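You operate a simulated robot arm through the tools that you are given. There is no shell and no other tool. Be economical: measure what you need, move in short steps, check, and stop when the job is done.

The job below is to be done with a simulated two-armed robot. You get a single attempt, and the scene is never put back.

TASK
Lift the hood, turn the turntable to mark 2, lock it and cover the pot again. Set down upright: clear hood.
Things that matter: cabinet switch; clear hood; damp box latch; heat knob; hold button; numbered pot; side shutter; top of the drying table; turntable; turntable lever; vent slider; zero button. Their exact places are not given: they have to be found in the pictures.

The check looks at the end state, three seconds after you hand in, the way a careful person would. Anything else that was tipped, shoved, dropped, spilled or broken makes it a failure. A push-on lid holds only when it is set on centred and level and pressed home; a screw cap is set on level and turned clockwise until tight.

THE ROBOT
Two 7-joint arms with two-finger parallel grippers on one trunk, on a base that drives. Base frame: it is fixed to the floor where the robot stands at the start and does not move with it; the origin is under the middle of the robot, x ahead of it, y to its left, z up; the surface under the hand at the start is at about z = 860. Readings come in mm, degrees, newtons and seconds.
The left shoulder is at the start at [34, 174, 1357], the right one opposite. With the tool pointing down near the work surface each hand reaches from about 100 to 620 mm from the robot's upright axis, wherever it stands, measured 20 degrees to its own side. Places, roughly: cabinet switch [300, -800, 900]; clear hood (12x12x15 cm) [500, -100, 1000]; damp box latch [400, -800, 1100]; heat knob [300, -700, 900]; hold button [400, -600, 900]; side shutter [400, -1000, 1100]; top of the drying table [600, -300, 900]; turntable [500, -100, 900]; turntable lever [400, -300, 900]; vent slider [300, -900, 900]; zero button [400, -500, 900]. Payload 3.6 kg a hand.
The TCP of each hand is the grasp point between the finger pads, 30 mm short of the fingertips. In the tool frame z runs along the fingers and y along their closing line. The gripper opens to 110 mm. The fingers are 20 mm wide and 10 mm thick; the gripper's body (48 by 112 mm) begins 55 mm behind the TCP.
Orientation is that of the tool frame in the base frame, as a unit quaternion [w, x, y, z]. With the fingers straight down and closing along the base's y, the tool's x points along the base's -x, its y along +y and its z along -z.

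THE INTERFACE
- The arms move only by the tool drive_tool. It takes "left_deltas", "right_deltas" or both (then of equal length, played together; a hand with none holds still); each is a list that holds one entry, the list of rows, each a list of 6 numbers: the shift along the base's x, y, z in mm, then the turn, a rotation vector about the base's x, y, z in rad. In form: [[[dx, dy, dz, ax, ay, az], ...]]. A call has 1 to 20 rows; each row is the pose to reach, as a shift and turn from the pose commanded when the call began. "left_jaw" and "right_jaw" are, for a hand that has rows, the opening, from 0 (shut) to 1 (fully open), set as the call begins (left out, the last holds). Each row takes 0.2 s and may step no farther than 50 mm and 8.6 degrees from the row before; otherwise, or with a gripper value out of range, the whole call is refused. Where a pose cannot be reached the arm comes as near as it can. A force on the tool above 40 N (or 10 N above the force at the start of the call, whichever is more), or a blocked arm, ends the call early, and 0.2 s more pass. The fingers move at their own pace (about 153 mm/s each) and stop on an object; they squeeze with about 33 N. The grip force told is the motor's: it shows also when the fingers shut on nothing. Time passes only in rows, and 0.2 s behind the last, so rows that repeat a pose let the fingers close. It gives the time, the measured TCP pose, the force on the tool (base axes), the opening and the grip force at its end, in the units of the frame above (readings bear some noise), with the torque about the TCP (base axes, N m) and any sound that the robot's microphone picked up.
- Cameras (640 x 400 px; columns grow to the right, rows downward): "scene" is now at [106.6, -30.9, 1529.5]; the picture's right is [-0.38, -0.92, 0.00], its down [-0.62, 0.25, -0.75] and it looks along [0.69, -0.28, -0.67] (base axes); focal length 214 px, centre (320, 200). "left" rides on the left gripper at [72, -17, -103] in its tool frame; the picture's right is [0.23, 0.97, 0.00], its down [-0.76, 0.18, -0.62] and it looks along [-0.61, 0.14, 0.78] (tool axes); focal length 222 px, centre (320, 200). "right" rides on the right gripper at [72, 17, -103] in its tool frame; the picture's right is [-0.23, 0.97, 0.00], its down [-0.76, -0.18, -0.62] and it looks along [-0.61, -0.14, 0.78] (tool axes); focal length 222 px, centre (320, 200).
- snapshot(camera): a new picture of that camera. No time passes.
- lift_body(by): slides the trunk up (or, below 0, down) by that many mm; the arms and the scene camera ride with it, the base frame stays. It gives what a move gives, with no picture.
- drive_base(legs): drives the robot by 1 to 6 legs, each [ahead, left, turn to the left] in mm, mm and degrees, along the robot's own axes; the way and the turn of a leg run together, so that a leg with both is an arc; at most 1500 mm and 180 degrees a leg. The arms and the cameras ride along, it lands a little off, and it stops where it bumps. It gives what a move gives.
- pan_tilt(pan, tilt): turns the head with the scene camera to pan (to the left, within 86 degrees either way) and tilt (down, from -29 to 69), counted from straight ahead of the robot. It gives what a move gives.
- point_at(camera, pixels): for up to 12 pixels [column, row] of the newest picture of that camera ("zoom" is the newest enlarged one), the place [x, y, z] in the base frame of the surface seen there, good to about 2 mm, but the place of the scene camera against the robot may be out by one fixed shift of up to 12 mm in any direction. No time passes.
- zoom(camera, box): a new picture of the part [left, top, right, bottom] of that camera's present view, enlarged. No time passes.
- sign_off(): hands the job in; it is judged then, once.

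Work in short steps. Measure before you move; look again where a grasp or a placing could have gone wrong, and mend it. You have 80 turns and 78 pictures in all, those below and enlarged ones among them. Open the grippers and draw the arms clear of the work before you hand the job in, unless the task says otherwise; then end with one line.

The tools are called after "Request:" as name(argument=value, ...) on one line, values as JSON. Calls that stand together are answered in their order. drive_tool: Moves the arms, as the interface text tells. Its arguments: {"type":"object","properties":{"left_deltas":{"type":"array"},"left_jaw":{"type":"number"},"right_deltas":{"type":"array"},"right_jaw":{"type":"number"}},"required":[]} The other tools are called the same way: lift_body (by) slides the trunk up or down; drive_base (legs) drives the base; pan_tilt (pan, tilt) turns the head that bears the scene camera; snapshot (camera) takes a picture; point_at (camera, pixels) gives the place of the surface under pixels of a picture; zoom (camera, box) takes an enlarged picture of a part of a camera's view; sign_off () hands the job in.

At the start:

```text
time: 0.0
left_tcp_pos: [412.1, 23.4, 1397.1]
left_tcp_rot: [0.001, 0.0, 1.0, -0.001]
left_contact_force: [0.1, -0.5, -0.3]
left_torque: [0.02, -0.03, 0.0]
left_width: 110.1
left_grasp_force: 0.0
right_tcp_pos: [427.1, -406.5, 1318.0]
right_tcp_rot: [0.0, 0.001, 1.0, 0.0]
right_contact_force: [-0.7, 0.3, 0.4]
right_torque: [-0.02, 0.0, -0.02]
right_width: 109.8
right_grasp_force: 0.1
trunk travel left (down, up): [-472.0, 292.0]
robot x, y, heading: [1.1, -1.2, 0.1]
head pan, tilt: [-22.3, 41.7]
```

scene: 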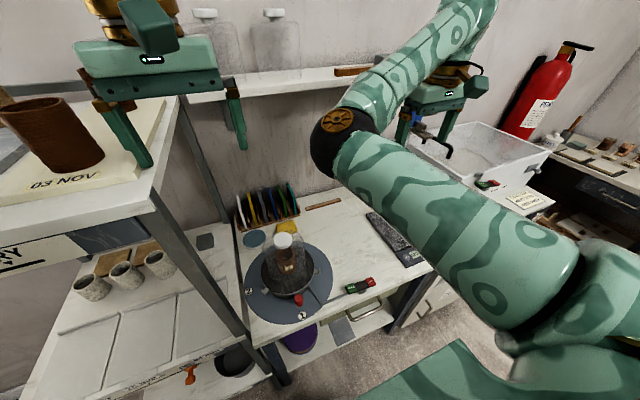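
right: 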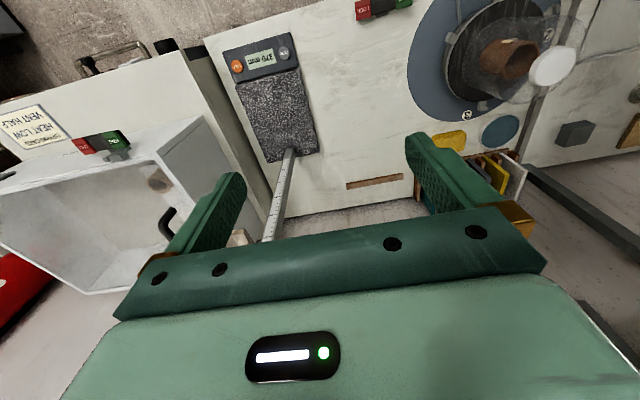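
left: 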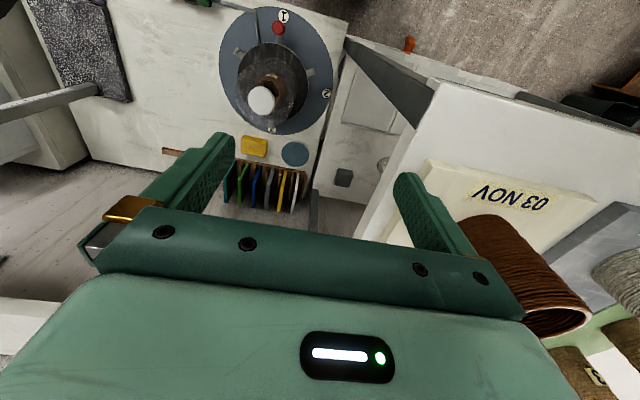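

The turntable with hood shows at about (288,270) in the scene picture. I zoom in on it to read the marks, lever and pot.

Request:
zoom(camera="scene", box=[220, 210, 390, 340])

Request:
zoom(camera="left", box=[160, 0, 360, 160])

Request:
zoom(camera="right", box=[340, 0, 600, 160])

```text
3.08 times, centred on (305, 275) of scene
```

zoom: 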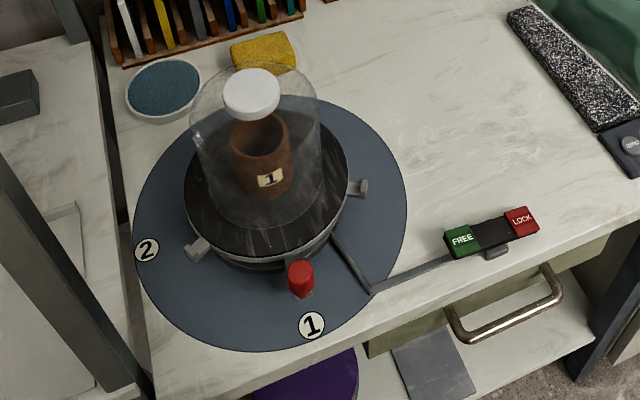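

```text
2.50 times, centred on (260, 80) of left
```

zoom: 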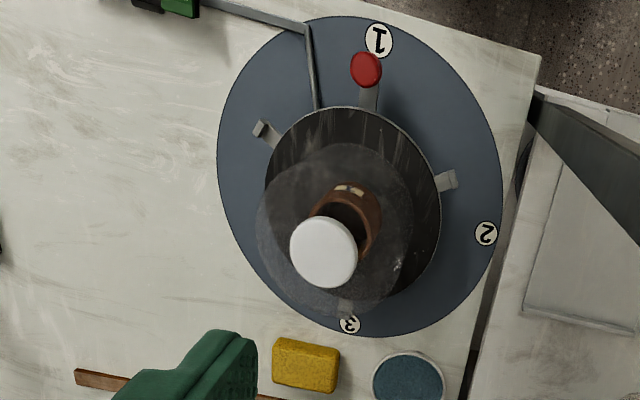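

```text
2.46 times, centred on (470, 80) of right
```

zoom: 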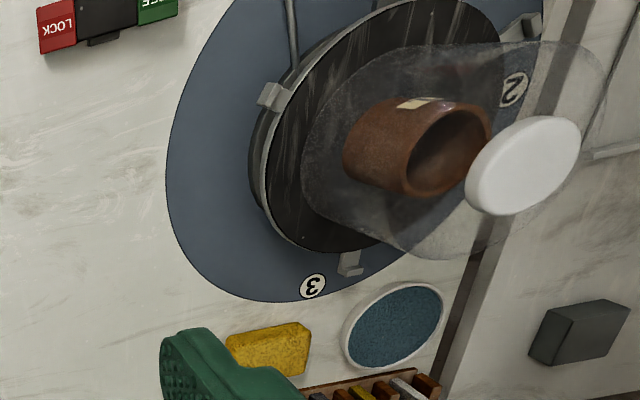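

The red knob sits at mark 1 and the lever slot runs between FREE and LOCK. I take positions of the hood knob, wheel, marks, red knob and lever.

Request:
zoom(camera="scene", box=[220, 210, 390, 340])

Request:
point_at(camera="zoom", pixels=[[250, 88], [300, 268], [302, 290], [311, 325], [146, 250], [195, 250], [362, 186], [463, 238], [492, 230], [521, 220], [497, 252], [268, 179]])

Request:
zoom(camera="left", box=[160, 0, 360, 160])

```text
3.08 times, centred on (305, 275) of scene
```

zoom: 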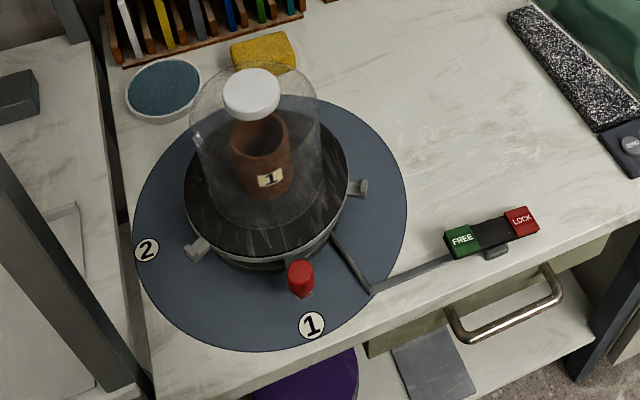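

```text
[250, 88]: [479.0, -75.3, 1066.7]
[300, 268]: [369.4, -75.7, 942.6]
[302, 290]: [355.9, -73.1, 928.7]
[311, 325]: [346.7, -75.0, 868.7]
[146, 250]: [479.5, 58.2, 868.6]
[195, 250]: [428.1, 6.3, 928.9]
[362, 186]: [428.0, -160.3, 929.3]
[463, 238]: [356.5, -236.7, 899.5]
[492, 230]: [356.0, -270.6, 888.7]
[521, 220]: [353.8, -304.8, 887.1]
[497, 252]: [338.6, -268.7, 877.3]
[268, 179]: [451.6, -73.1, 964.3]
```

```text
2.50 times, centred on (260, 80) of left
```

zoom: 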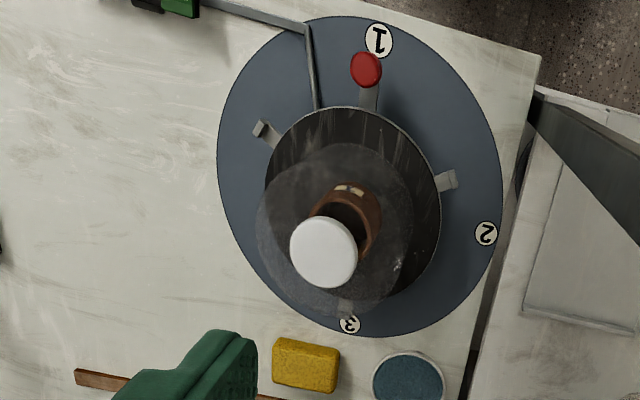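

I measure the same features through the left hand camera to get the fixed shift of the scene camera, plus the lugs and the disc centre.

Request:
point_at(camera="zoom", pixels=[[323, 250], [366, 66], [378, 40], [486, 233], [349, 324], [447, 180], [265, 132], [345, 308], [307, 30], [180, 5], [350, 190], [290, 150]])

Request:
zoom(camera="right", box=[340, 0, 600, 160])

Request:
point_at(camera="right", pixels=[[363, 10], [385, 5], [400, 2], [553, 66], [467, 116]])

```text
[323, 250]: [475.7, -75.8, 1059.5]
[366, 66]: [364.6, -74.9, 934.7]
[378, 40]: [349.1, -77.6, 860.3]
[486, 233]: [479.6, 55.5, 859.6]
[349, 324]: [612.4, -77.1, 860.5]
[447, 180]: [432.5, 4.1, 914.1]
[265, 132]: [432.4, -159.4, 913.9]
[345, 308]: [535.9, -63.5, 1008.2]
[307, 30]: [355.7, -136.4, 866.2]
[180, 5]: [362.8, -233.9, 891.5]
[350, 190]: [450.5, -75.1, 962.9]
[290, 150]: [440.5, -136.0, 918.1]
```

```text
2.46 times, centred on (470, 80) of right
```

zoom: 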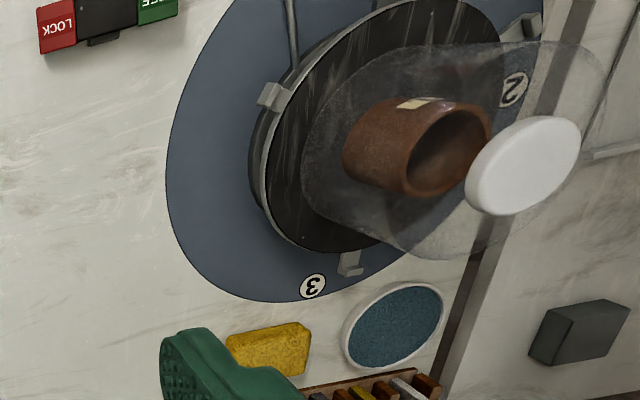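

```text
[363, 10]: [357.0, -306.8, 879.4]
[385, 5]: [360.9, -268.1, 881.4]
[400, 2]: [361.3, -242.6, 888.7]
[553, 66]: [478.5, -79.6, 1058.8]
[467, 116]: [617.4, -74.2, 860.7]
```

Hand cameras agree: disc centre about (480,-77), table z 860, red knob about (365,-75,935); scene reads about 8 mm high. Now I look at the lever and the shelf on the left closely.

Request:
zoom(camera="scene", box=[320, 255, 400, 305])

Request:
point_at(camera="scene", pixels=[[150, 200], [175, 110], [60, 183], [130, 165], [195, 250], [225, 300], [270, 365], [250, 240], [288, 225], [322, 204], [395, 235], [437, 268]])

Request:
zoom(camera="right", box=[200, 0, 440, 200])

```text
8.00 times, centred on (360, 280) of scene
```

zoom: 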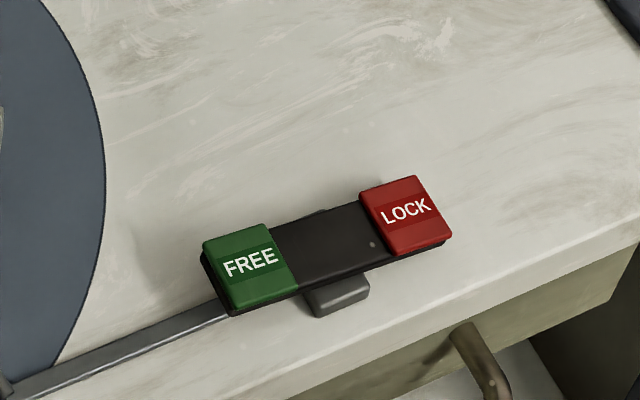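

```text
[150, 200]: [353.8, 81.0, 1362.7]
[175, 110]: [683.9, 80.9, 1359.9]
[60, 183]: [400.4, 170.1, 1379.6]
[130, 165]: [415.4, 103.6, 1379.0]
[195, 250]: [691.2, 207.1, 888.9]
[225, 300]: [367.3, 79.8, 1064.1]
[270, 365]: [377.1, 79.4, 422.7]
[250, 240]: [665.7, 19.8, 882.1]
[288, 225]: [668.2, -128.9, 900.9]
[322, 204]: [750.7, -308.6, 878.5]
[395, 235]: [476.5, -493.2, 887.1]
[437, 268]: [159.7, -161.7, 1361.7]
```

```text
2.00 times, centred on (320, 100) of right
```

zoom: 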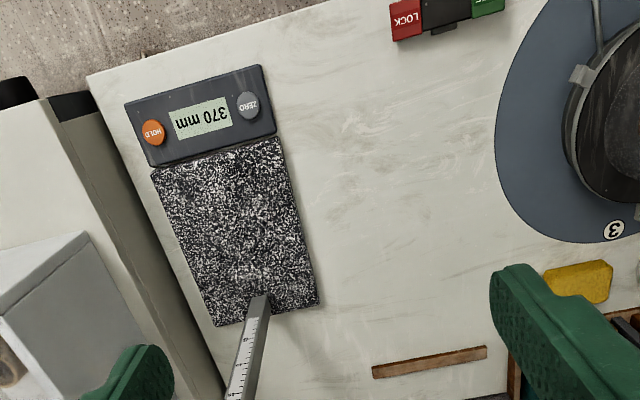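

The lever rocks: the FREE end stands about 10 mm higher than LOCK, so it is locked now; FREE must be pressed first. I lift the left hand off the shelf edge (y=81, z≈1370) and bring the right hand above the hood for a close look.

Request:
drive_tool(left_deltas=[[[0, -5, 40, 0, 0, 0], [0, -10, 80, 0, 0, 0], [0, -10, 110, 0, 0, 0], [-30, -10, 120, 0, 0, 0], [-60, -10, 120, 0, 0, 0], [-60, -10, 120, 0, 0, 0], [-60, -10, 120, 0, 0, 0], [-60, -10, 120, 0, 0, 0], [-60, -10, 120, 0, 0, 0], [-60, -10, 120, 0, 0, 0]]], right_deltas=[[[0, 0, 0, 0, 0, 0], [0, 0, 0, 0, 0, 0], [0, 30, -20, 0, 0, 0], [0, 70, -35, 0, 0, 0], [10, 110, -50, 0, 0, 0], [15, 150, -65, 0, 0, 0], [20, 190, -80, 0, 0, 0], [25, 230, -100, 0, 0, 0], [30, 270, -120, 0, 0, 0], [53, 310, -140, 0, 0, 0]]])

Request:
snapshot(camera="right")

Request:
snapshot(camera="scene")

```text
refused: row 10 steps farther than a row can; nothing moved
```

```text
66 pictures are left
```

right: 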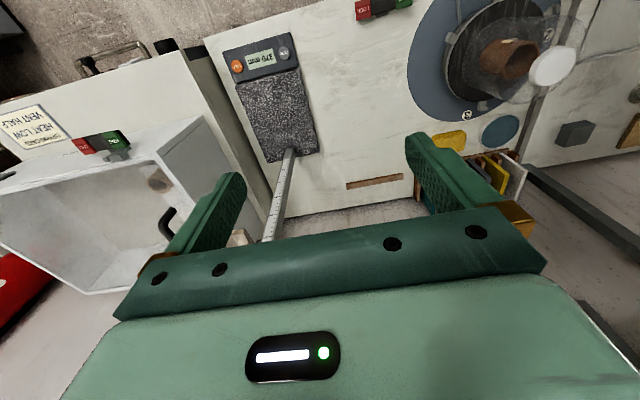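

```text
65 pictures are left
```

scene: 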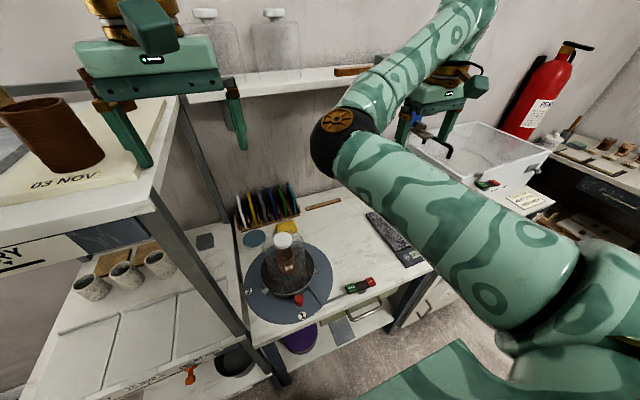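

The call was refused because the last row stepped too far; I repeat it with even steps.

Request:
drive_tool(left_deltas=[[[0, -5, 40, 0, 0, 0], [0, -10, 80, 0, 0, 0], [0, -10, 110, 0, 0, 0], [-30, -10, 120, 0, 0, 0], [-60, -10, 120, 0, 0, 0], [-60, -10, 120, 0, 0, 0], [-60, -10, 120, 0, 0, 0], [-60, -10, 120, 0, 0, 0], [-60, -10, 120, 0, 0, 0], [-60, -10, 120, 0, 0, 0], [-60, -10, 120, 0, 0, 0]]], right_deltas=[[[0, 0, 0, 0, 0, 0], [0, 0, 0, 0, 0, 0], [0, 30, -20, 0, 0, 0], [5, 65, -35, 0, 0, 0], [10, 105, -50, 0, 0, 0], [15, 145, -65, 0, 0, 0], [20, 185, -80, 0, 0, 0], [25, 225, -95, 0, 0, 0], [30, 265, -110, 0, 0, 0], [40, 300, -130, 0, 0, 0], [53, 330, -140, 0, 0, 0]]])

Request:
snapshot(camera="right")

Request:
snapshot(camera="scene")

```text
time: 2.4
left_tcp_pos: [410.8, 27.3, 1398.4]
left_tcp_rot: [0.001, -0.002, 1.0, -0.002]
left_contact_force: [-0.5, 0.3, 0.2]
left_torque: [-0.03, -0.03, -0.03]
left_width: 110.0
left_grasp_force: 0.1
left hand out of reach, approached as far as the arm can: row 1, 2, 3, 4, 5, 6, 7, 8, 9, 10, 11
right_tcp_pos: [541.6, -56.3, 1130.3]
right_tcp_rot: [-0.001, 0.0, 1.0, -0.002]
right_contact_force: [-0.1, 0.4, -0.2]
right_torque: [-0.08, -0.03, -0.02]
right_width: 110.0
right_grasp_force: 0.1
right hand out of reach, approached as far as the arm can: row 4, 5, 6, 7, 8, 9, 10, 11
trunk travel left (down, up): [-472.0, 292.0]
robot x, y, heading: [1.1, 3.9, 0.1]
head pan, tilt: [-22.3, 41.7]
```

```text
64 pictures are left
```

right: 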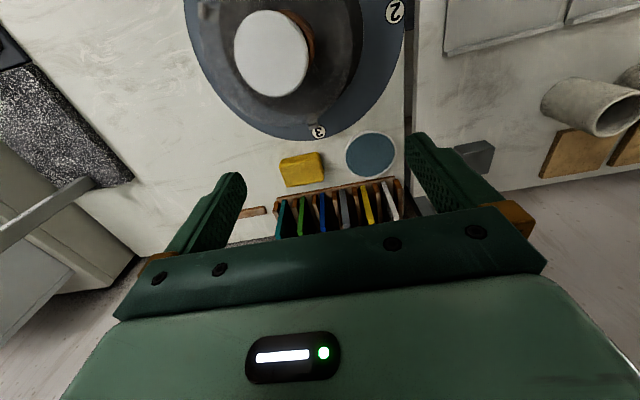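

```text
63 pictures are left
```

scene: 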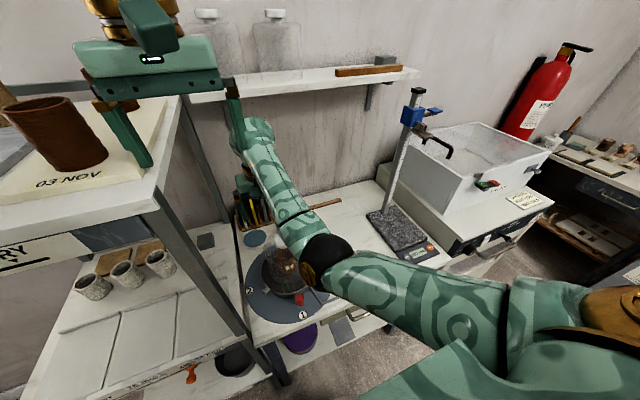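

The arm is too folded here: the right TCP ended at (542,-56,1130), with its elbow low over the table. Raising the trunk lifts everything clear and lets the arms hang more extended.

Request:
lift_body(by=200)

Request:
snapshot(camera="scene")

```text
time: 4.6
left_tcp_pos: [416.5, 37.6, 1595.4]
left_tcp_rot: [0.0, -0.001, 1.0, -0.001]
left_contact_force: [0.4, -0.6, 0.6]
left_torque: [0.01, -0.01, 0.0]
left_width: 110.2
left_grasp_force: 0.1
right_tcp_pos: [537.7, -63.9, 1337.4]
right_tcp_rot: [0.0, 0.0, 1.0, 0.001]
right_contact_force: [-0.2, -0.6, 0.0]
right_torque: [0.03, -0.01, 0.0]
right_width: 109.9
right_grasp_force: 0.0
trunk travel left (down, up): [-672.0, 92.0]
robot x, y, heading: [2.7, -1.5, -0.1]
head pan, tilt: [-22.3, 41.7]
```

```text
62 pictures are left
```

scene: 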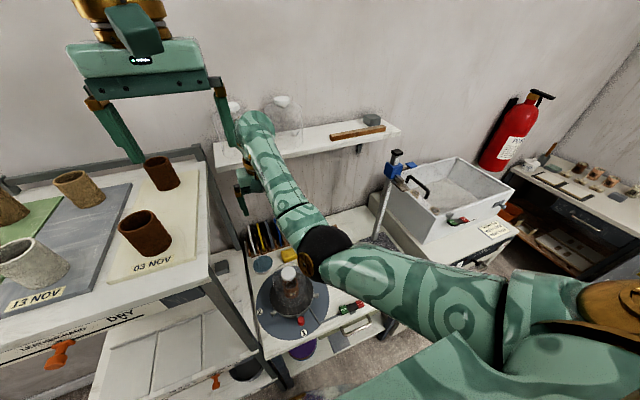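

Clear now. I bring the right hand to about (480,-77,1180) above the hood.

Request:
drive_tool(right_deltas=[[[-15, -3, -40, 0, 0, 0], [-30, -6, -80, 0, 0, 0], [-45, -10, -120, 0, 0, 0], [-58, -13, -157, 0, 0, 0], [-58, -13, -157, 0, 0, 0]]])

Request:
snapshot(camera="right")

Request:
snapshot(camera="scene")

```text
time: 5.7
left_tcp_pos: [416.5, 37.4, 1595.0]
left_tcp_rot: [0.001, -0.002, 1.0, -0.001]
left_contact_force: [-0.3, 0.6, 0.0]
left_torque: [-0.01, -0.01, -0.02]
left_width: 109.8
left_grasp_force: 0.1
right_tcp_pos: [541.7, -97.0, 1255.4]
right_tcp_rot: [0.079, 0.014, 0.997, -0.011]
right_contact_force: [0.3, 0.1, -0.8]
right_torque: [-0.01, 0.0, -0.01]
right_width: 110.0
right_grasp_force: 0.1
trunk travel left (down, up): [-672.0, 92.0]
robot x, y, heading: [0.3, 0.1, 0.0]
head pan, tilt: [-22.3, 41.7]
stopped in row 5 (right hand): the arm was blocked; the commanded pose is now the measured one
```

```text
61 pictures are left
```

right: 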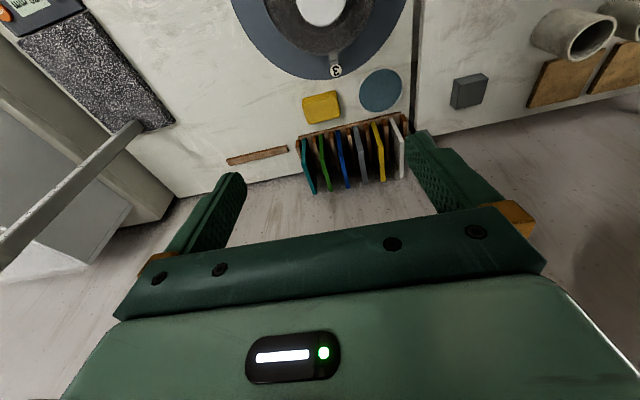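

```text
60 pictures are left
```

scene: 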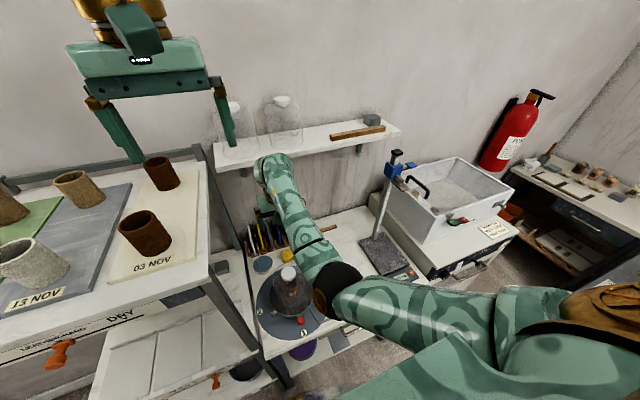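

The right arm was blocked and tilted about 9°. I measure elbow, forearm and hood positions to see what blocked it.

Request:
point_at(camera="scene", pixels=[[335, 280], [300, 215], [275, 180], [268, 165], [288, 272], [400, 300], [320, 262], [520, 300], [292, 300], [302, 320]])

Request:
zoom(camera="scene", box=[220, 150, 400, 350])

```text
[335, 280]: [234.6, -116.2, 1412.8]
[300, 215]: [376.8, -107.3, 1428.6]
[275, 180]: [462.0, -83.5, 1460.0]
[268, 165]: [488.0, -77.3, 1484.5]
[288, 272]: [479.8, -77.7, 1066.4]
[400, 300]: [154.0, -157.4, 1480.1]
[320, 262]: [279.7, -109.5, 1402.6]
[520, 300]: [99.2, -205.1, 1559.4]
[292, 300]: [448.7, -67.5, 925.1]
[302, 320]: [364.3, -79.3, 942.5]
```

```text
2.00 times, centred on (310, 250) of scene
```

zoom: 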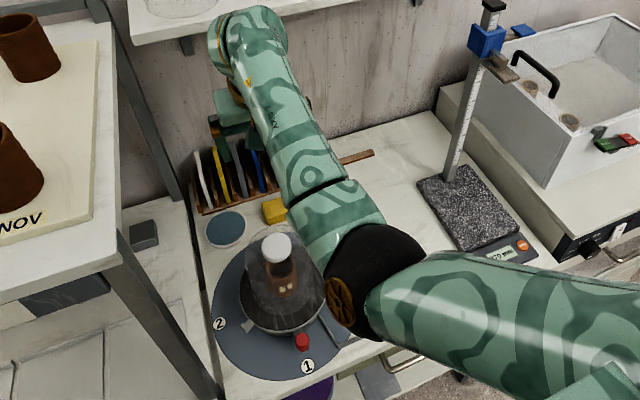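

Nothing touches: the elbow is high (z≈1400) and the wrist is at its flex limit because the hand is too high. I go down first, keeping x, and level it, well clear of the hood's near side.

Request:
drive_tool(right_deltas=[[[0, 0, -20, 0, 0, 0], [0, 0, -40, 0, 0.05, 0], [0, 0, -60, 0, 0.1, 0], [0, 5, -75, 0, 0.158, 0], [-20, 10, -80, 0, 0.158, 0.0], [-40, 15, -85, 0, 0.158, 0], [-61, 20, -90, 0, 0.158, 0], [-61, 20, -90, 0, 0.158, 0]]])

Request:
snapshot(camera="scene")

```text
time: 7.3
left_tcp_pos: [416.4, 37.4, 1596.0]
left_tcp_rot: [0.001, -0.001, 1.0, -0.001]
left_contact_force: [0.6, 0.1, -0.9]
left_torque: [0.0, 0.02, 0.01]
left_width: 110.0
left_grasp_force: 0.1
right_tcp_pos: [548.8, -91.8, 1250.0]
right_tcp_rot: [0.088, 0.025, 0.996, -0.016]
right_contact_force: [0.6, -0.9, 0.4]
right_torque: [0.0, -0.06, 0.01]
right_width: 110.3
right_grasp_force: 0.1
trunk travel left (down, up): [-672.0, 92.0]
robot x, y, heading: [1.7, -1.6, -0.1]
head pan, tilt: [-22.3, 41.7]
stopped in row 8 (right hand): the arm was blocked; the commanded pose is now the measured one
```

```text
58 pictures are left
```

scene: 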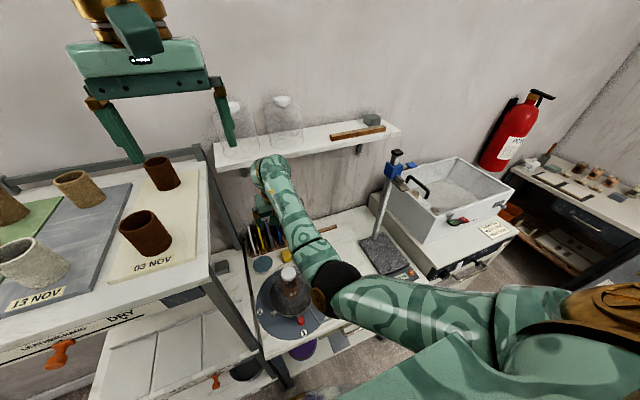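

Still stuck with the elbow tucked in front of the chest. I move the hand back out to the right, where the arm is freer, lower it there and then come in sideways.

Request:
drive_tool(right_deltas=[[[0, -40, 0, 0, 0, 0], [0, -80, 0, 0, 0.05, 0], [0, -120, 0, 0, 0.1, 0], [-10, -160, 0, 0, 0.15, 0.02], [-20, -200, 0, 0.0, 0.17, 0.03], [-30, -240, 0, 0.0, 0.17, 0.03], [-30, -240, 0, 0.0, 0.17, 0.03]]])

Request:
snapshot(camera="scene")

```text
time: 8.9
left_tcp_pos: [416.8, 37.6, 1595.6]
left_tcp_rot: [0.001, -0.001, 1.0, 0.0]
left_contact_force: [1.2, 0.3, -0.7]
left_torque: [-0.02, -0.03, 0.01]
left_width: 110.0
left_grasp_force: 0.1
right_tcp_pos: [519.4, -324.2, 1251.2]
right_tcp_rot: [0.003, 0.007, 1.0, -0.014]
right_contact_force: [0.3, -0.3, 0.0]
right_torque: [0.03, 0.03, 0.0]
right_width: 110.2
right_grasp_force: 0.2
trunk travel left (down, up): [-672.0, 92.0]
robot x, y, heading: [0.7, 2.9, 0.2]
head pan, tilt: [-22.3, 41.7]
```

```text
57 pictures are left
```

scene: 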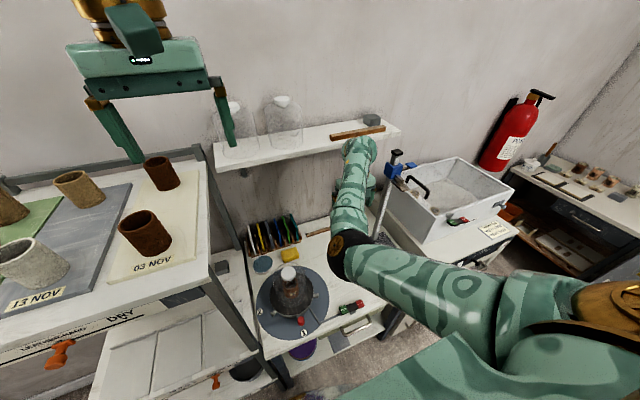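

The hand is level again at (519,-324,1251). I check the upright gauge's place and then lower along y≈-270.

Request:
point_at(camera="scene", pixels=[[395, 155], [385, 210], [375, 250], [400, 280], [360, 248], [340, 307], [359, 303]])

Request:
drive_tool(right_deltas=[[[-10, 30, -20, 0, 0, 0], [-20, 60, -50, 0, 0, 0], [-20, 60, -90, 0, 0, 0], [-20, 60, -130, 0, 0, 0], [-20, 60, -130, 0, 0, 0]]])

```text
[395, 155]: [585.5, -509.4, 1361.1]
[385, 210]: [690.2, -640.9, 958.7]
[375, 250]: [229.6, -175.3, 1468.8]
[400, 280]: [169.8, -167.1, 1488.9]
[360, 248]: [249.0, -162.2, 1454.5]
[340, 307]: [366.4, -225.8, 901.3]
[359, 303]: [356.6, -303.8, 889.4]
```

```text
time: 10.1
left_tcp_pos: [415.6, 38.7, 1595.7]
left_tcp_rot: [0.001, 0.0, 1.0, 0.0]
left_contact_force: [0.5, -0.2, 0.0]
left_torque: [-0.02, 0.0, -0.02]
left_width: 109.8
left_grasp_force: 0.0
right_tcp_pos: [495.2, -266.0, 1118.6]
right_tcp_rot: [0.002, 0.005, 1.0, -0.013]
right_contact_force: [-0.4, -0.3, -1.3]
right_torque: [-0.01, -0.03, 0.0]
right_width: 110.0
right_grasp_force: 0.0
trunk travel left (down, up): [-672.0, 92.0]
robot x, y, heading: [2.1, 0.3, 0.2]
head pan, tilt: [-22.3, 41.7]
```

Tracks well. Now sideways to the hood axis at z≈1135 with small leveling (fingertips at ~1105, hood top 1059).

Request:
drive_tool(right_deltas=[[[0, 40, 10, 0.01, 0, 0], [-5, 80, 15, 0.02, 0, 0], [-8, 120, 16, 0.026, 0, 0.01], [-12, 155, 16, 0.026, 0, 0.01], [-15, 189, 16, 0.026, 0, 0.01], [-15, 189, 16, 0.026, 0, 0.01]]])

Request:
snapshot(camera="right")

Request:
snapshot(camera="scene")

```text
time: 10.9
left_tcp_pos: [417.5, 37.2, 1595.9]
left_tcp_rot: [0.001, 0.0, 1.0, -0.001]
left_contact_force: [-0.1, 0.2, -0.1]
left_torque: [-0.02, 0.03, -0.02]
left_width: 110.3
left_grasp_force: 0.0
right_tcp_pos: [551.7, -169.7, 1213.3]
right_tcp_rot: [0.081, 0.016, 0.997, -0.009]
right_contact_force: [0.1, -0.4, 0.2]
right_torque: [-0.02, 0.0, -0.01]
right_width: 109.8
right_grasp_force: 0.1
trunk travel left (down, up): [-672.0, 92.0]
robot x, y, heading: [3.3, 0.8, 0.3]
head pan, tilt: [-22.3, 41.7]
stopped in row 4 (right hand): the arm was blocked; the commanded pose is now the measured one
```

```text
56 pictures are left
```

right: 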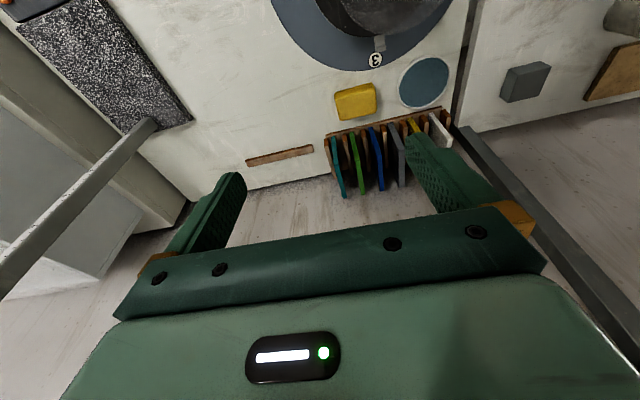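

```text
55 pictures are left
```

scene: 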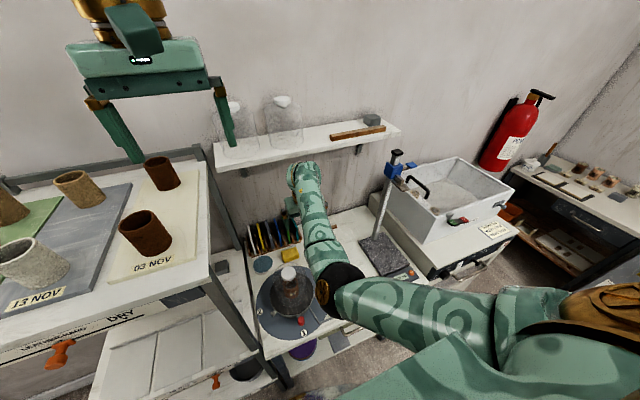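

The right arm can't cross toward its inner side at this radius; the hood needs to lie about 20° to the robot's right. I first move the hand out and level, then drive the base 130 mm left.

Request:
drive_tool(right_deltas=[[[0, -40, 10, 0, 0.04, 0], [-10, -80, 20, 0, 0.08, 0], [-30, -120, 30, 0, 0.12, 0.01], [-50, -150, 40, 0.0, 0.16, 0.02], [-50, -150, 40, 0.0, 0.16, 0.02]]])

Request:
drive_base(legs=[[0, 130, 0]])

Request:
snapshot(camera="scene")

```text
time: 12.2
left_tcp_pos: [418.0, 38.3, 1596.1]
left_tcp_rot: [0.001, -0.001, 1.0, -0.001]
left_contact_force: [0.0, 0.0, -0.9]
left_torque: [-0.01, 0.0, 0.03]
left_width: 110.0
left_grasp_force: 0.1
right_tcp_pos: [498.4, -317.4, 1252.5]
right_tcp_rot: [0.001, 0.004, 1.0, -0.006]
right_contact_force: [-0.6, -0.5, -0.3]
right_torque: [0.02, -0.03, -0.01]
right_width: 110.0
right_grasp_force: 0.0
trunk travel left (down, up): [-672.0, 92.0]
robot x, y, heading: [-1.3, 2.9, 0.1]
head pan, tilt: [-22.3, 41.7]
```

```text
time: 13.4
left_tcp_pos: [416.3, 161.4, 1595.8]
left_tcp_rot: [0.001, 0.0, 1.0, 0.0]
left_contact_force: [-0.4, -0.1, 0.3]
left_torque: [0.02, 0.01, 0.01]
left_width: 110.0
left_grasp_force: 0.1
right_tcp_pos: [498.5, -192.8, 1250.9]
right_tcp_rot: [0.0, 0.004, 1.0, -0.006]
right_contact_force: [-0.8, -0.2, 0.3]
right_torque: [0.0, -0.01, -0.03]
right_width: 110.2
right_grasp_force: 0.0
trunk travel left (down, up): [-672.0, 92.0]
robot x, y, heading: [3.1, 129.1, -0.1]
head pan, tilt: [-22.3, 41.7]
```

```text
54 pictures are left
```

scene: 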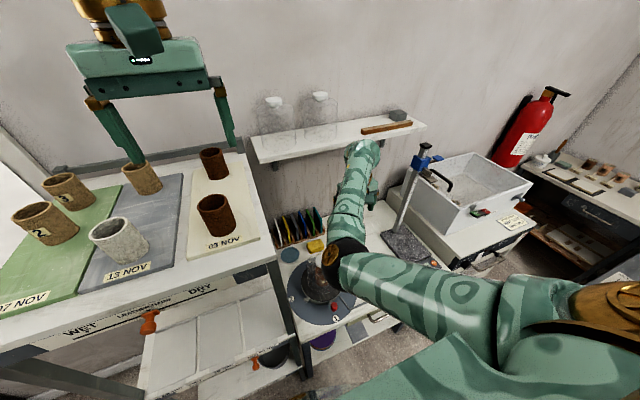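

Base is now at y≈129. I lower the right hand and step toward the hood axis in small moves.

Request:
drive_tool(right_deltas=[[[0, 20, -30, 0, 0, 0], [0, 40, -70, 0, 0, 0], [-3, 60, -110, 0, 0, 0], [-8, 80, -115, 0.006, 0, 0], [-13, 100, -115, 0.012, 0, 0], [-18, 116, -115, 0.012, 0, 0.008], [-18, 116, -115, 0.012, 0, 0.008]]])

Request:
snapshot(camera="right")

Request:
snapshot(camera="scene")

```text
time: 14.9
left_tcp_pos: [416.4, 163.7, 1595.5]
left_tcp_rot: [0.0, 0.0, 1.0, 0.0]
left_contact_force: [-0.2, -0.3, 0.1]
left_torque: [0.01, -0.02, 0.04]
left_width: 110.1
left_grasp_force: 0.2
right_tcp_pos: [535.5, -99.2, 1202.9]
right_tcp_rot: [0.07, 0.014, 0.997, -0.01]
right_contact_force: [-0.2, 0.7, 0.3]
right_torque: [0.03, 0.01, -0.01]
right_width: 110.1
right_grasp_force: 0.0
trunk travel left (down, up): [-672.0, 92.0]
robot x, y, heading: [-0.9, 126.5, -0.1]
head pan, tilt: [-22.3, 41.7]
stopped in row 7 (right hand): the arm was blocked; the commanded pose is now the measured one
```

```text
53 pictures are left
```

right: 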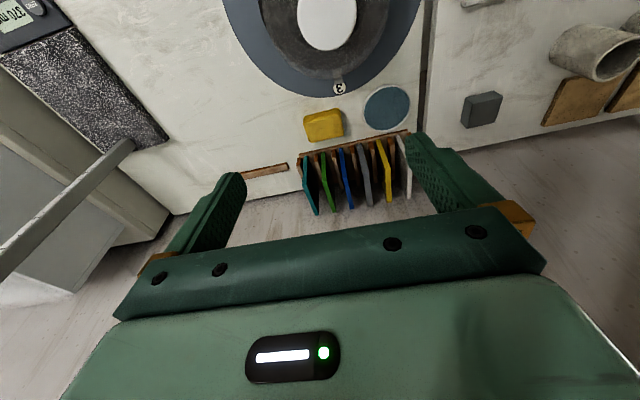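

```text
52 pictures are left
```

scene: 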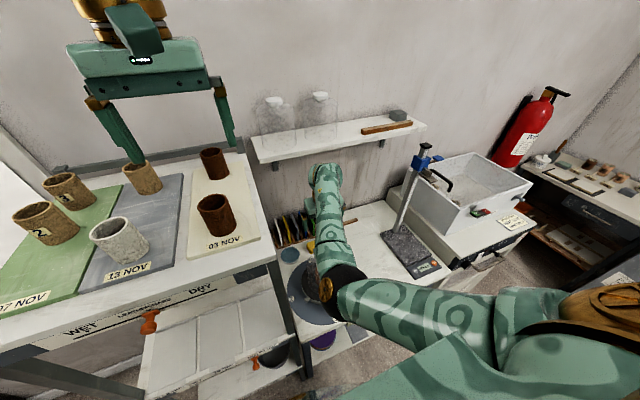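

The wrist runs out when the hand is inside about -27° of the robot's heading. I pull out and level, then turn the base 20° left so all targets fall well to the right side.

Request:
drive_tool(right_deltas=[[[0, -40, 20, 0, 0.04, 0], [-10, -80, 40, 0, 0.08, 0], [-30, -110, 50, 0, 0.12, 0.01], [-40, -130, 50, 0.0, 0.14, 0.02], [-40, -130, 50, 0.0, 0.14, 0.02]]])

Request:
drive_base(legs=[[0, 0, 20]])

Request:
pan_tilt(pan=-40, tilt=48)

Request:
snapshot(camera="scene")

```text
time: 16.1
left_tcp_pos: [417.0, 163.9, 1595.4]
left_tcp_rot: [0.001, -0.001, 1.0, 0.0]
left_contact_force: [-0.1, 0.8, 0.3]
left_torque: [0.01, -0.03, 0.01]
left_width: 109.9
left_grasp_force: 0.0
right_tcp_pos: [491.5, -221.2, 1254.0]
right_tcp_rot: [-0.003, 0.0, 1.0, -0.006]
right_contact_force: [-0.4, -0.2, 0.6]
right_torque: [0.0, 0.0, 0.0]
right_width: 110.0
right_grasp_force: 0.2
trunk travel left (down, up): [-672.0, 92.0]
robot x, y, heading: [3.1, 126.6, -0.1]
head pan, tilt: [-22.3, 41.7]
```

```text
time: 17.6
left_tcp_pos: [376.7, 299.9, 1595.4]
left_tcp_rot: [0.002, -0.175, 0.985, 0.0]
left_contact_force: [-0.5, -1.5, 0.7]
left_torque: [0.01, -0.01, -0.02]
left_width: 110.0
left_grasp_force: 0.1
right_tcp_pos: [579.2, -34.7, 1253.1]
right_tcp_rot: [-0.001, -0.173, 0.985, -0.006]
right_contact_force: [0.3, -0.4, 1.2]
right_torque: [0.01, 0.0, -0.01]
right_width: 110.0
right_grasp_force: 0.1
trunk travel left (down, up): [-672.0, 92.0]
robot x, y, heading: [-0.2, 126.7, 20.2]
head pan, tilt: [-22.3, 41.7]
```

```text
time: 18.4
left_tcp_pos: [376.2, 301.3, 1596.2]
left_tcp_rot: [0.001, -0.175, 0.985, 0.001]
left_contact_force: [-0.3, 0.5, -0.2]
left_torque: [0.0, 0.0, 0.03]
left_width: 109.9
left_grasp_force: 0.1
right_tcp_pos: [580.2, -35.2, 1254.6]
right_tcp_rot: [0.0, -0.174, 0.985, -0.006]
right_contact_force: [0.0, 1.0, -0.4]
right_torque: [-0.01, 0.0, 0.01]
right_width: 110.2
right_grasp_force: 0.0
trunk travel left (down, up): [-672.0, 92.0]
robot x, y, heading: [-1.3, 126.7, 20.2]
head pan, tilt: [-40.0, 48.0]
```

```text
51 pictures are left
```

scene: 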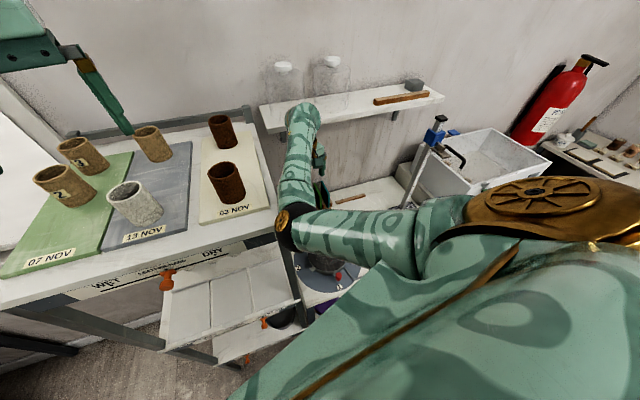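

The right hand is at (580,-35,1254), near the shelf with its forearm. I move it right/back first toward the hood axis, staying high, then look.

Request:
drive_tool(right_deltas=[[[-10, -25, 0, 0, 0, 0], [-30, -45, 0, 0, 0, 0], [-60, -55, 0, 0, 0, 0], [-85, -50, -20, 0.005, 0, 0], [-100, -42, -60, 0.011, 0, 0], [-100, -42, -100, 0.011, 0, 0], [-100, -42, -100, 0.011, 0, 0]]])

Request:
snapshot(camera="right")

Request:
snapshot(camera="scene")

```text
time: 19.9
left_tcp_pos: [377.6, 303.8, 1595.6]
left_tcp_rot: [0.001, -0.175, 0.985, 0.001]
left_contact_force: [0.1, 0.2, -0.4]
left_torque: [-0.01, 0.02, -0.01]
left_width: 110.0
left_grasp_force: 0.0
right_tcp_pos: [531.3, -75.6, 1215.6]
right_tcp_rot: [0.071, -0.161, 0.984, 0.002]
right_contact_force: [0.2, -0.7, 0.2]
right_torque: [0.02, 0.0, 0.0]
right_width: 110.2
right_grasp_force: 0.0
trunk travel left (down, up): [-672.0, 92.0]
robot x, y, heading: [1.7, 125.2, 20.1]
head pan, tilt: [-40.0, 48.0]
stopped in row 7 (right hand): the arm was blocked; the commanded pose is now the measured one
```

```text
50 pictures are left
```

right: 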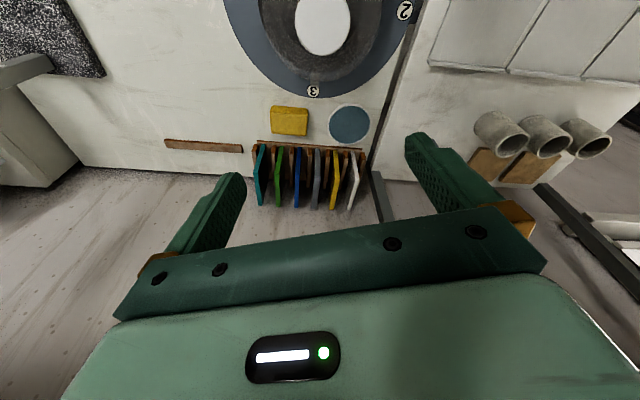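

```text
49 pictures are left
```

scene: 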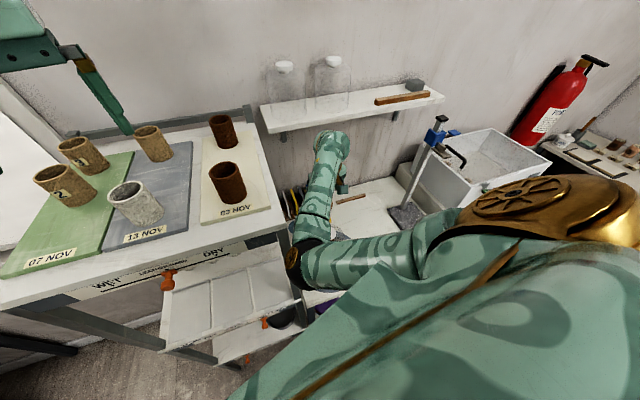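

Pattern: the arm fails only when shoulder-to-wrist distance gets below about 525 mm, regardless of bearing. So I should undo the turn and raise the trunk further, so the arm hangs nearly extended over the hood.

Request:
drive_tool(right_deltas=[[[15, 0, 10, 0, 0.03, 0], [30, 0, 20, 0, 0.07, 0], [50, 10, 30, -0.02, 0.11, 0], [50, 10, 40, -0.03, 0.14, 0.0], [50, 10, 40, -0.03, 0.14, 0.0]]])

Request:
drive_base(legs=[[0, 0, -20]])

Request:
lift_body(by=90)

Request:
pan_tilt(pan=-25, tilt=50)

Request:
snapshot(camera="scene")

```text
time: 21.1
left_tcp_pos: [378.5, 305.1, 1594.5]
left_tcp_rot: [0.001, -0.175, 0.985, 0.001]
left_contact_force: [-0.2, 0.6, -0.5]
left_torque: [0.03, -0.01, -0.02]
left_width: 110.2
left_grasp_force: 0.0
right_tcp_pos: [579.7, -62.1, 1253.4]
right_tcp_rot: [-0.003, -0.164, 0.986, 0.001]
right_contact_force: [0.5, -0.4, 0.2]
right_torque: [-0.03, 0.01, 0.0]
right_width: 109.9
right_grasp_force: 0.1
trunk travel left (down, up): [-672.0, 92.0]
robot x, y, heading: [1.6, 127.3, 20.3]
head pan, tilt: [-40.0, 48.0]
```

```text
time: 22.6
left_tcp_pos: [416.8, 166.2, 1595.6]
left_tcp_rot: [0.0, -0.002, 1.0, -0.001]
left_contact_force: [0.3, 0.1, 0.2]
left_torque: [0.0, 0.0, -0.01]
left_width: 110.1
left_grasp_force: 0.0
right_tcp_pos: [480.8, -247.5, 1252.4]
right_tcp_rot: [-0.001, 0.009, 1.0, 0.0]
right_contact_force: [-0.3, 0.2, 0.0]
right_torque: [0.0, 0.0, 0.0]
right_width: 109.7
right_grasp_force: 0.1
trunk travel left (down, up): [-672.0, 92.0]
robot x, y, heading: [0.6, 124.7, 0.2]
head pan, tilt: [-40.0, 48.0]
```

```text
time: 23.8
left_tcp_pos: [416.6, 164.7, 1685.2]
left_tcp_rot: [0.001, -0.003, 1.0, -0.001]
left_contact_force: [-0.5, 0.7, -0.3]
left_torque: [0.0, -0.01, -0.01]
left_width: 110.0
left_grasp_force: 0.2
right_tcp_pos: [481.0, -247.0, 1343.1]
right_tcp_rot: [-0.002, 0.008, 1.0, 0.001]
right_contact_force: [0.8, 0.4, -0.1]
right_torque: [0.01, 0.01, -0.02]
right_width: 110.2
right_grasp_force: 0.1
trunk travel left (down, up): [-762.0, 2.0]
robot x, y, heading: [-2.1, 127.5, 0.4]
head pan, tilt: [-40.0, 48.0]
```

```text
time: 24.6
left_tcp_pos: [416.5, 164.6, 1685.4]
left_tcp_rot: [0.001, -0.002, 1.0, -0.001]
left_contact_force: [-0.6, 1.3, -0.5]
left_torque: [-0.02, 0.01, 0.01]
left_width: 110.1
left_grasp_force: 0.2
right_tcp_pos: [481.9, -248.5, 1342.5]
right_tcp_rot: [-0.002, 0.008, 1.0, 0.001]
right_contact_force: [-1.4, 0.0, 0.4]
right_torque: [0.01, -0.01, -0.01]
right_width: 110.1
right_grasp_force: 0.0
trunk travel left (down, up): [-762.0, 2.0]
robot x, y, heading: [-1.3, 125.6, 0.4]
head pan, tilt: [-25.0, 50.0]
```

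```text
48 pictures are left
```

scene: 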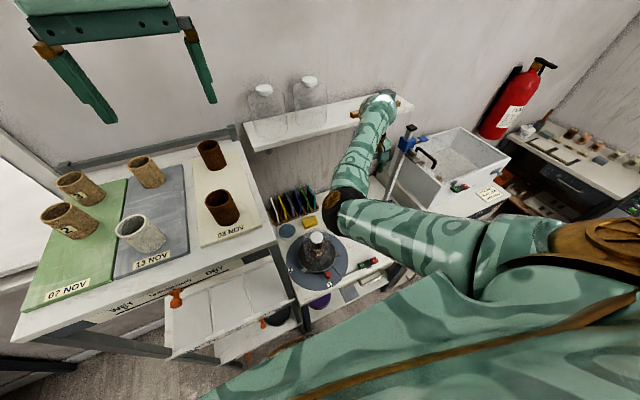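

Good view: hood at (316,240), lever at (368,263). Now I descend to z≈1130 and then step sideways to the hood.

Request:
drive_tool(right_deltas=[[[0, 0, -45, 0, 0, 0], [0, 0, -90, 0, 0, 0], [0, 0, -135, 0, 0, 0], [0, 0, -180, 0, 0, 0], [0, 10, -212, 0, 0, 0], [0, 50, -212, 0, 0, 0], [0, 90, -212, 0, 0, 0.005], [0, 130, -212, 0, 0, 0.015], [0, 171, -212, 0, 0, 0.016], [0, 171, -212, 0, 0, 0.016]]])

Request:
snapshot(camera="right")

Request:
snapshot(camera="scene")

```text
time: 26.8
left_tcp_pos: [416.5, 165.1, 1686.3]
left_tcp_rot: [0.001, -0.003, 1.0, 0.0]
left_contact_force: [-0.6, 0.5, 0.0]
left_torque: [0.01, 0.04, 0.0]
left_width: 110.1
left_grasp_force: 0.0
right_tcp_pos: [493.4, -86.4, 1141.6]
right_tcp_rot: [0.007, 0.006, 1.0, -0.004]
right_contact_force: [0.9, -0.2, 0.2]
right_torque: [0.01, -0.01, -0.01]
right_width: 110.1
right_grasp_force: 0.0
trunk travel left (down, up): [-762.0, 2.0]
robot x, y, heading: [-2.2, 127.1, 0.1]
head pan, tilt: [-25.0, 50.0]
```

```text
47 pictures are left
```

right: 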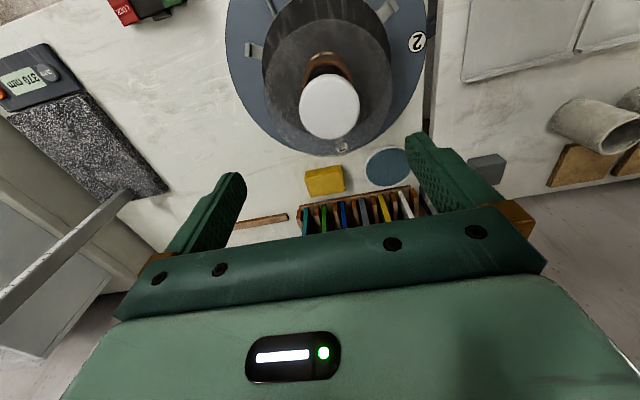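

```text
46 pictures are left
```

scene: 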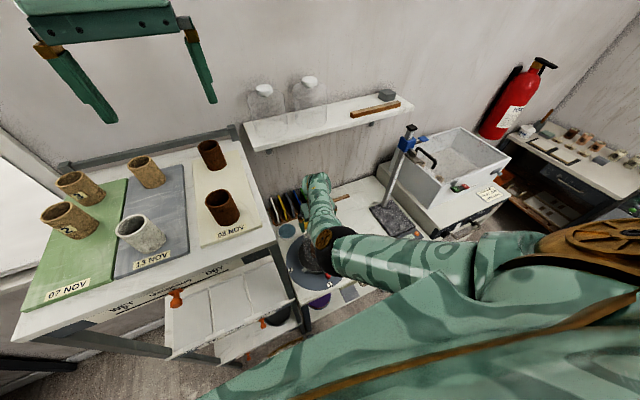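

It reached (493,-86,1142), nearly level. I measure the hood knob's centre and rim from the right camera.

Request:
zoom(camera="right", box=[230, 0, 430, 160])

Request:
point_at(camera="right", pixels=[[301, 105], [329, 105], [357, 105], [329, 78], [329, 136], [329, 143], [290, 130], [276, 110], [343, 147], [416, 42], [254, 50]])

```text
2.50 times, centred on (330, 80) of right
```

zoom: 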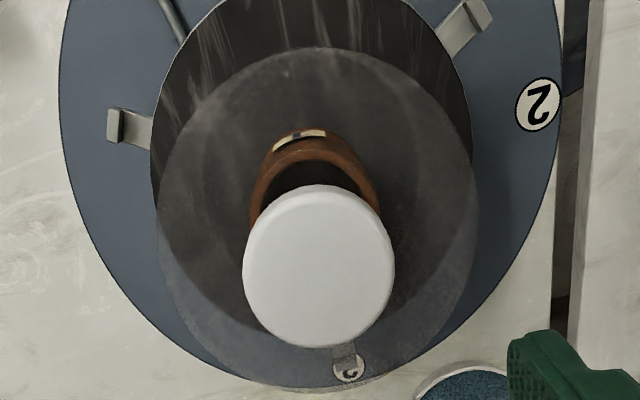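

```text
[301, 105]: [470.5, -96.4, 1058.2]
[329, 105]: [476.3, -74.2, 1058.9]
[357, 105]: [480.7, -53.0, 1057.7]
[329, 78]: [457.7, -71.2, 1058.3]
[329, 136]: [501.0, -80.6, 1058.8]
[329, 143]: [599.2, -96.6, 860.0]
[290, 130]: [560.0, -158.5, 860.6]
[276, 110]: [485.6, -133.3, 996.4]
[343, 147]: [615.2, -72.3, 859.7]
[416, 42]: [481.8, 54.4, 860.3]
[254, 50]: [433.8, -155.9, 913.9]
```

Knob centre ≈(479,-76), about 46 mm across, top z 1058. I settle with a null move to learn the exact pose before descending.

Request:
drive_tool(right_deltas=[[[0, 0, 0, 0, 0, 0], [0, 0, 0, 0, 0, 0], [0, 0, 0, 0, 0, 0]]])

```text
time: 27.6
left_tcp_pos: [416.4, 165.4, 1685.4]
left_tcp_rot: [0.001, -0.003, 1.0, -0.001]
left_contact_force: [-0.3, -0.2, -0.3]
left_torque: [0.01, -0.01, 0.03]
left_width: 110.3
left_grasp_force: 0.1
right_tcp_pos: [491.5, -89.0, 1138.4]
right_tcp_rot: [0.006, 0.006, 1.0, -0.006]
right_contact_force: [-0.1, -0.4, -1.7]
right_torque: [0.0, -0.01, 0.02]
right_width: 110.1
right_grasp_force: 0.0
trunk travel left (down, up): [-762.0, 2.0]
robot x, y, heading: [2.7, 126.4, 0.3]
head pan, tilt: [-25.0, 50.0]
```

I correct to the knob axis and descend to z≈1096 (tips just above the knob).

Request:
drive_tool(right_deltas=[[[-6, 6, -15, 0, 0, 0], [-12, 13, -30, 0.006, 0.006, 0], [-12, 13, -42, 0.01, 0.012, 0.01], [-12, 13, -42, 0.01, 0.012, 0.01], [-12, 13, -42, 0.01, 0.012, 0.01]]])

Request:
snapshot(camera="right")

```text
time: 28.8
left_tcp_pos: [416.8, 165.4, 1686.2]
left_tcp_rot: [0.0, -0.002, 1.0, -0.001]
left_contact_force: [-0.1, 0.5, 0.1]
left_torque: [0.02, -0.01, 0.02]
left_width: 110.0
left_grasp_force: 0.0
right_tcp_pos: [470.6, -63.0, 1088.6]
right_tcp_rot: [-0.008, -0.006, 1.0, 0.006]
right_contact_force: [0.3, -0.9, 0.0]
right_torque: [0.0, 0.01, -0.01]
right_width: 110.0
right_grasp_force: 0.0
trunk travel left (down, up): [-762.0, 2.0]
robot x, y, heading: [-2.3, 126.5, 0.3]
head pan, tilt: [-25.0, 50.0]
```

```text
44 pictures are left
```

right: 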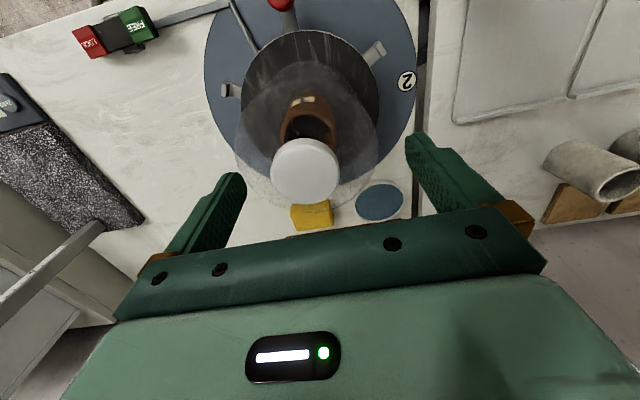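

Now the arm tracks exactly: at (470.6,-63,1088.6). I shift to (479,-76) and lower to z 1070, undoing the small tilt, then close.

Request:
drive_tool(right_deltas=[[[9, -13, 0, -0.012, -0.014, -0.01], [9, -13, -8, -0.012, -0.014, -0.01], [9, -13, -18, -0.012, -0.014, -0.01], [9, -13, -18, -0.012, -0.014, -0.01]]])

Request:
snapshot(camera="right")

```text
time: 29.8
left_tcp_pos: [416.0, 164.9, 1685.0]
left_tcp_rot: [0.001, -0.002, 1.0, -0.001]
left_contact_force: [0.6, -0.9, -0.3]
left_torque: [0.0, 0.02, -0.03]
left_width: 109.9
left_grasp_force: 0.1
right_tcp_pos: [479.9, -77.5, 1070.9]
right_tcp_rot: [-0.001, 0.001, 1.0, -0.001]
right_contact_force: [-0.3, 0.1, 1.2]
right_torque: [0.01, 0.0, 0.02]
right_width: 110.1
right_grasp_force: 0.0
trunk travel left (down, up): [-762.0, 2.0]
robot x, y, heading: [-2.8, 125.5, 0.3]
head pan, tilt: [-25.0, 50.0]
```

```text
43 pictures are left
```

right: 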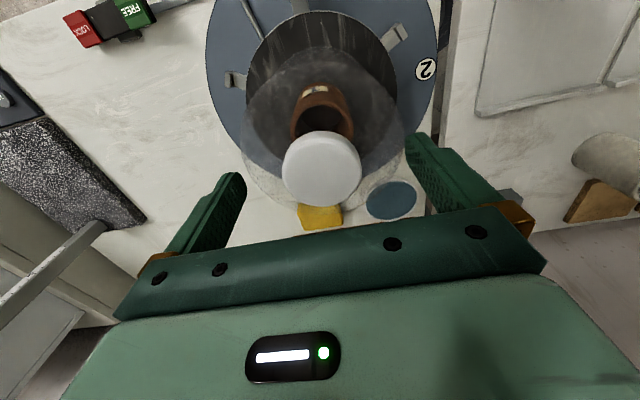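

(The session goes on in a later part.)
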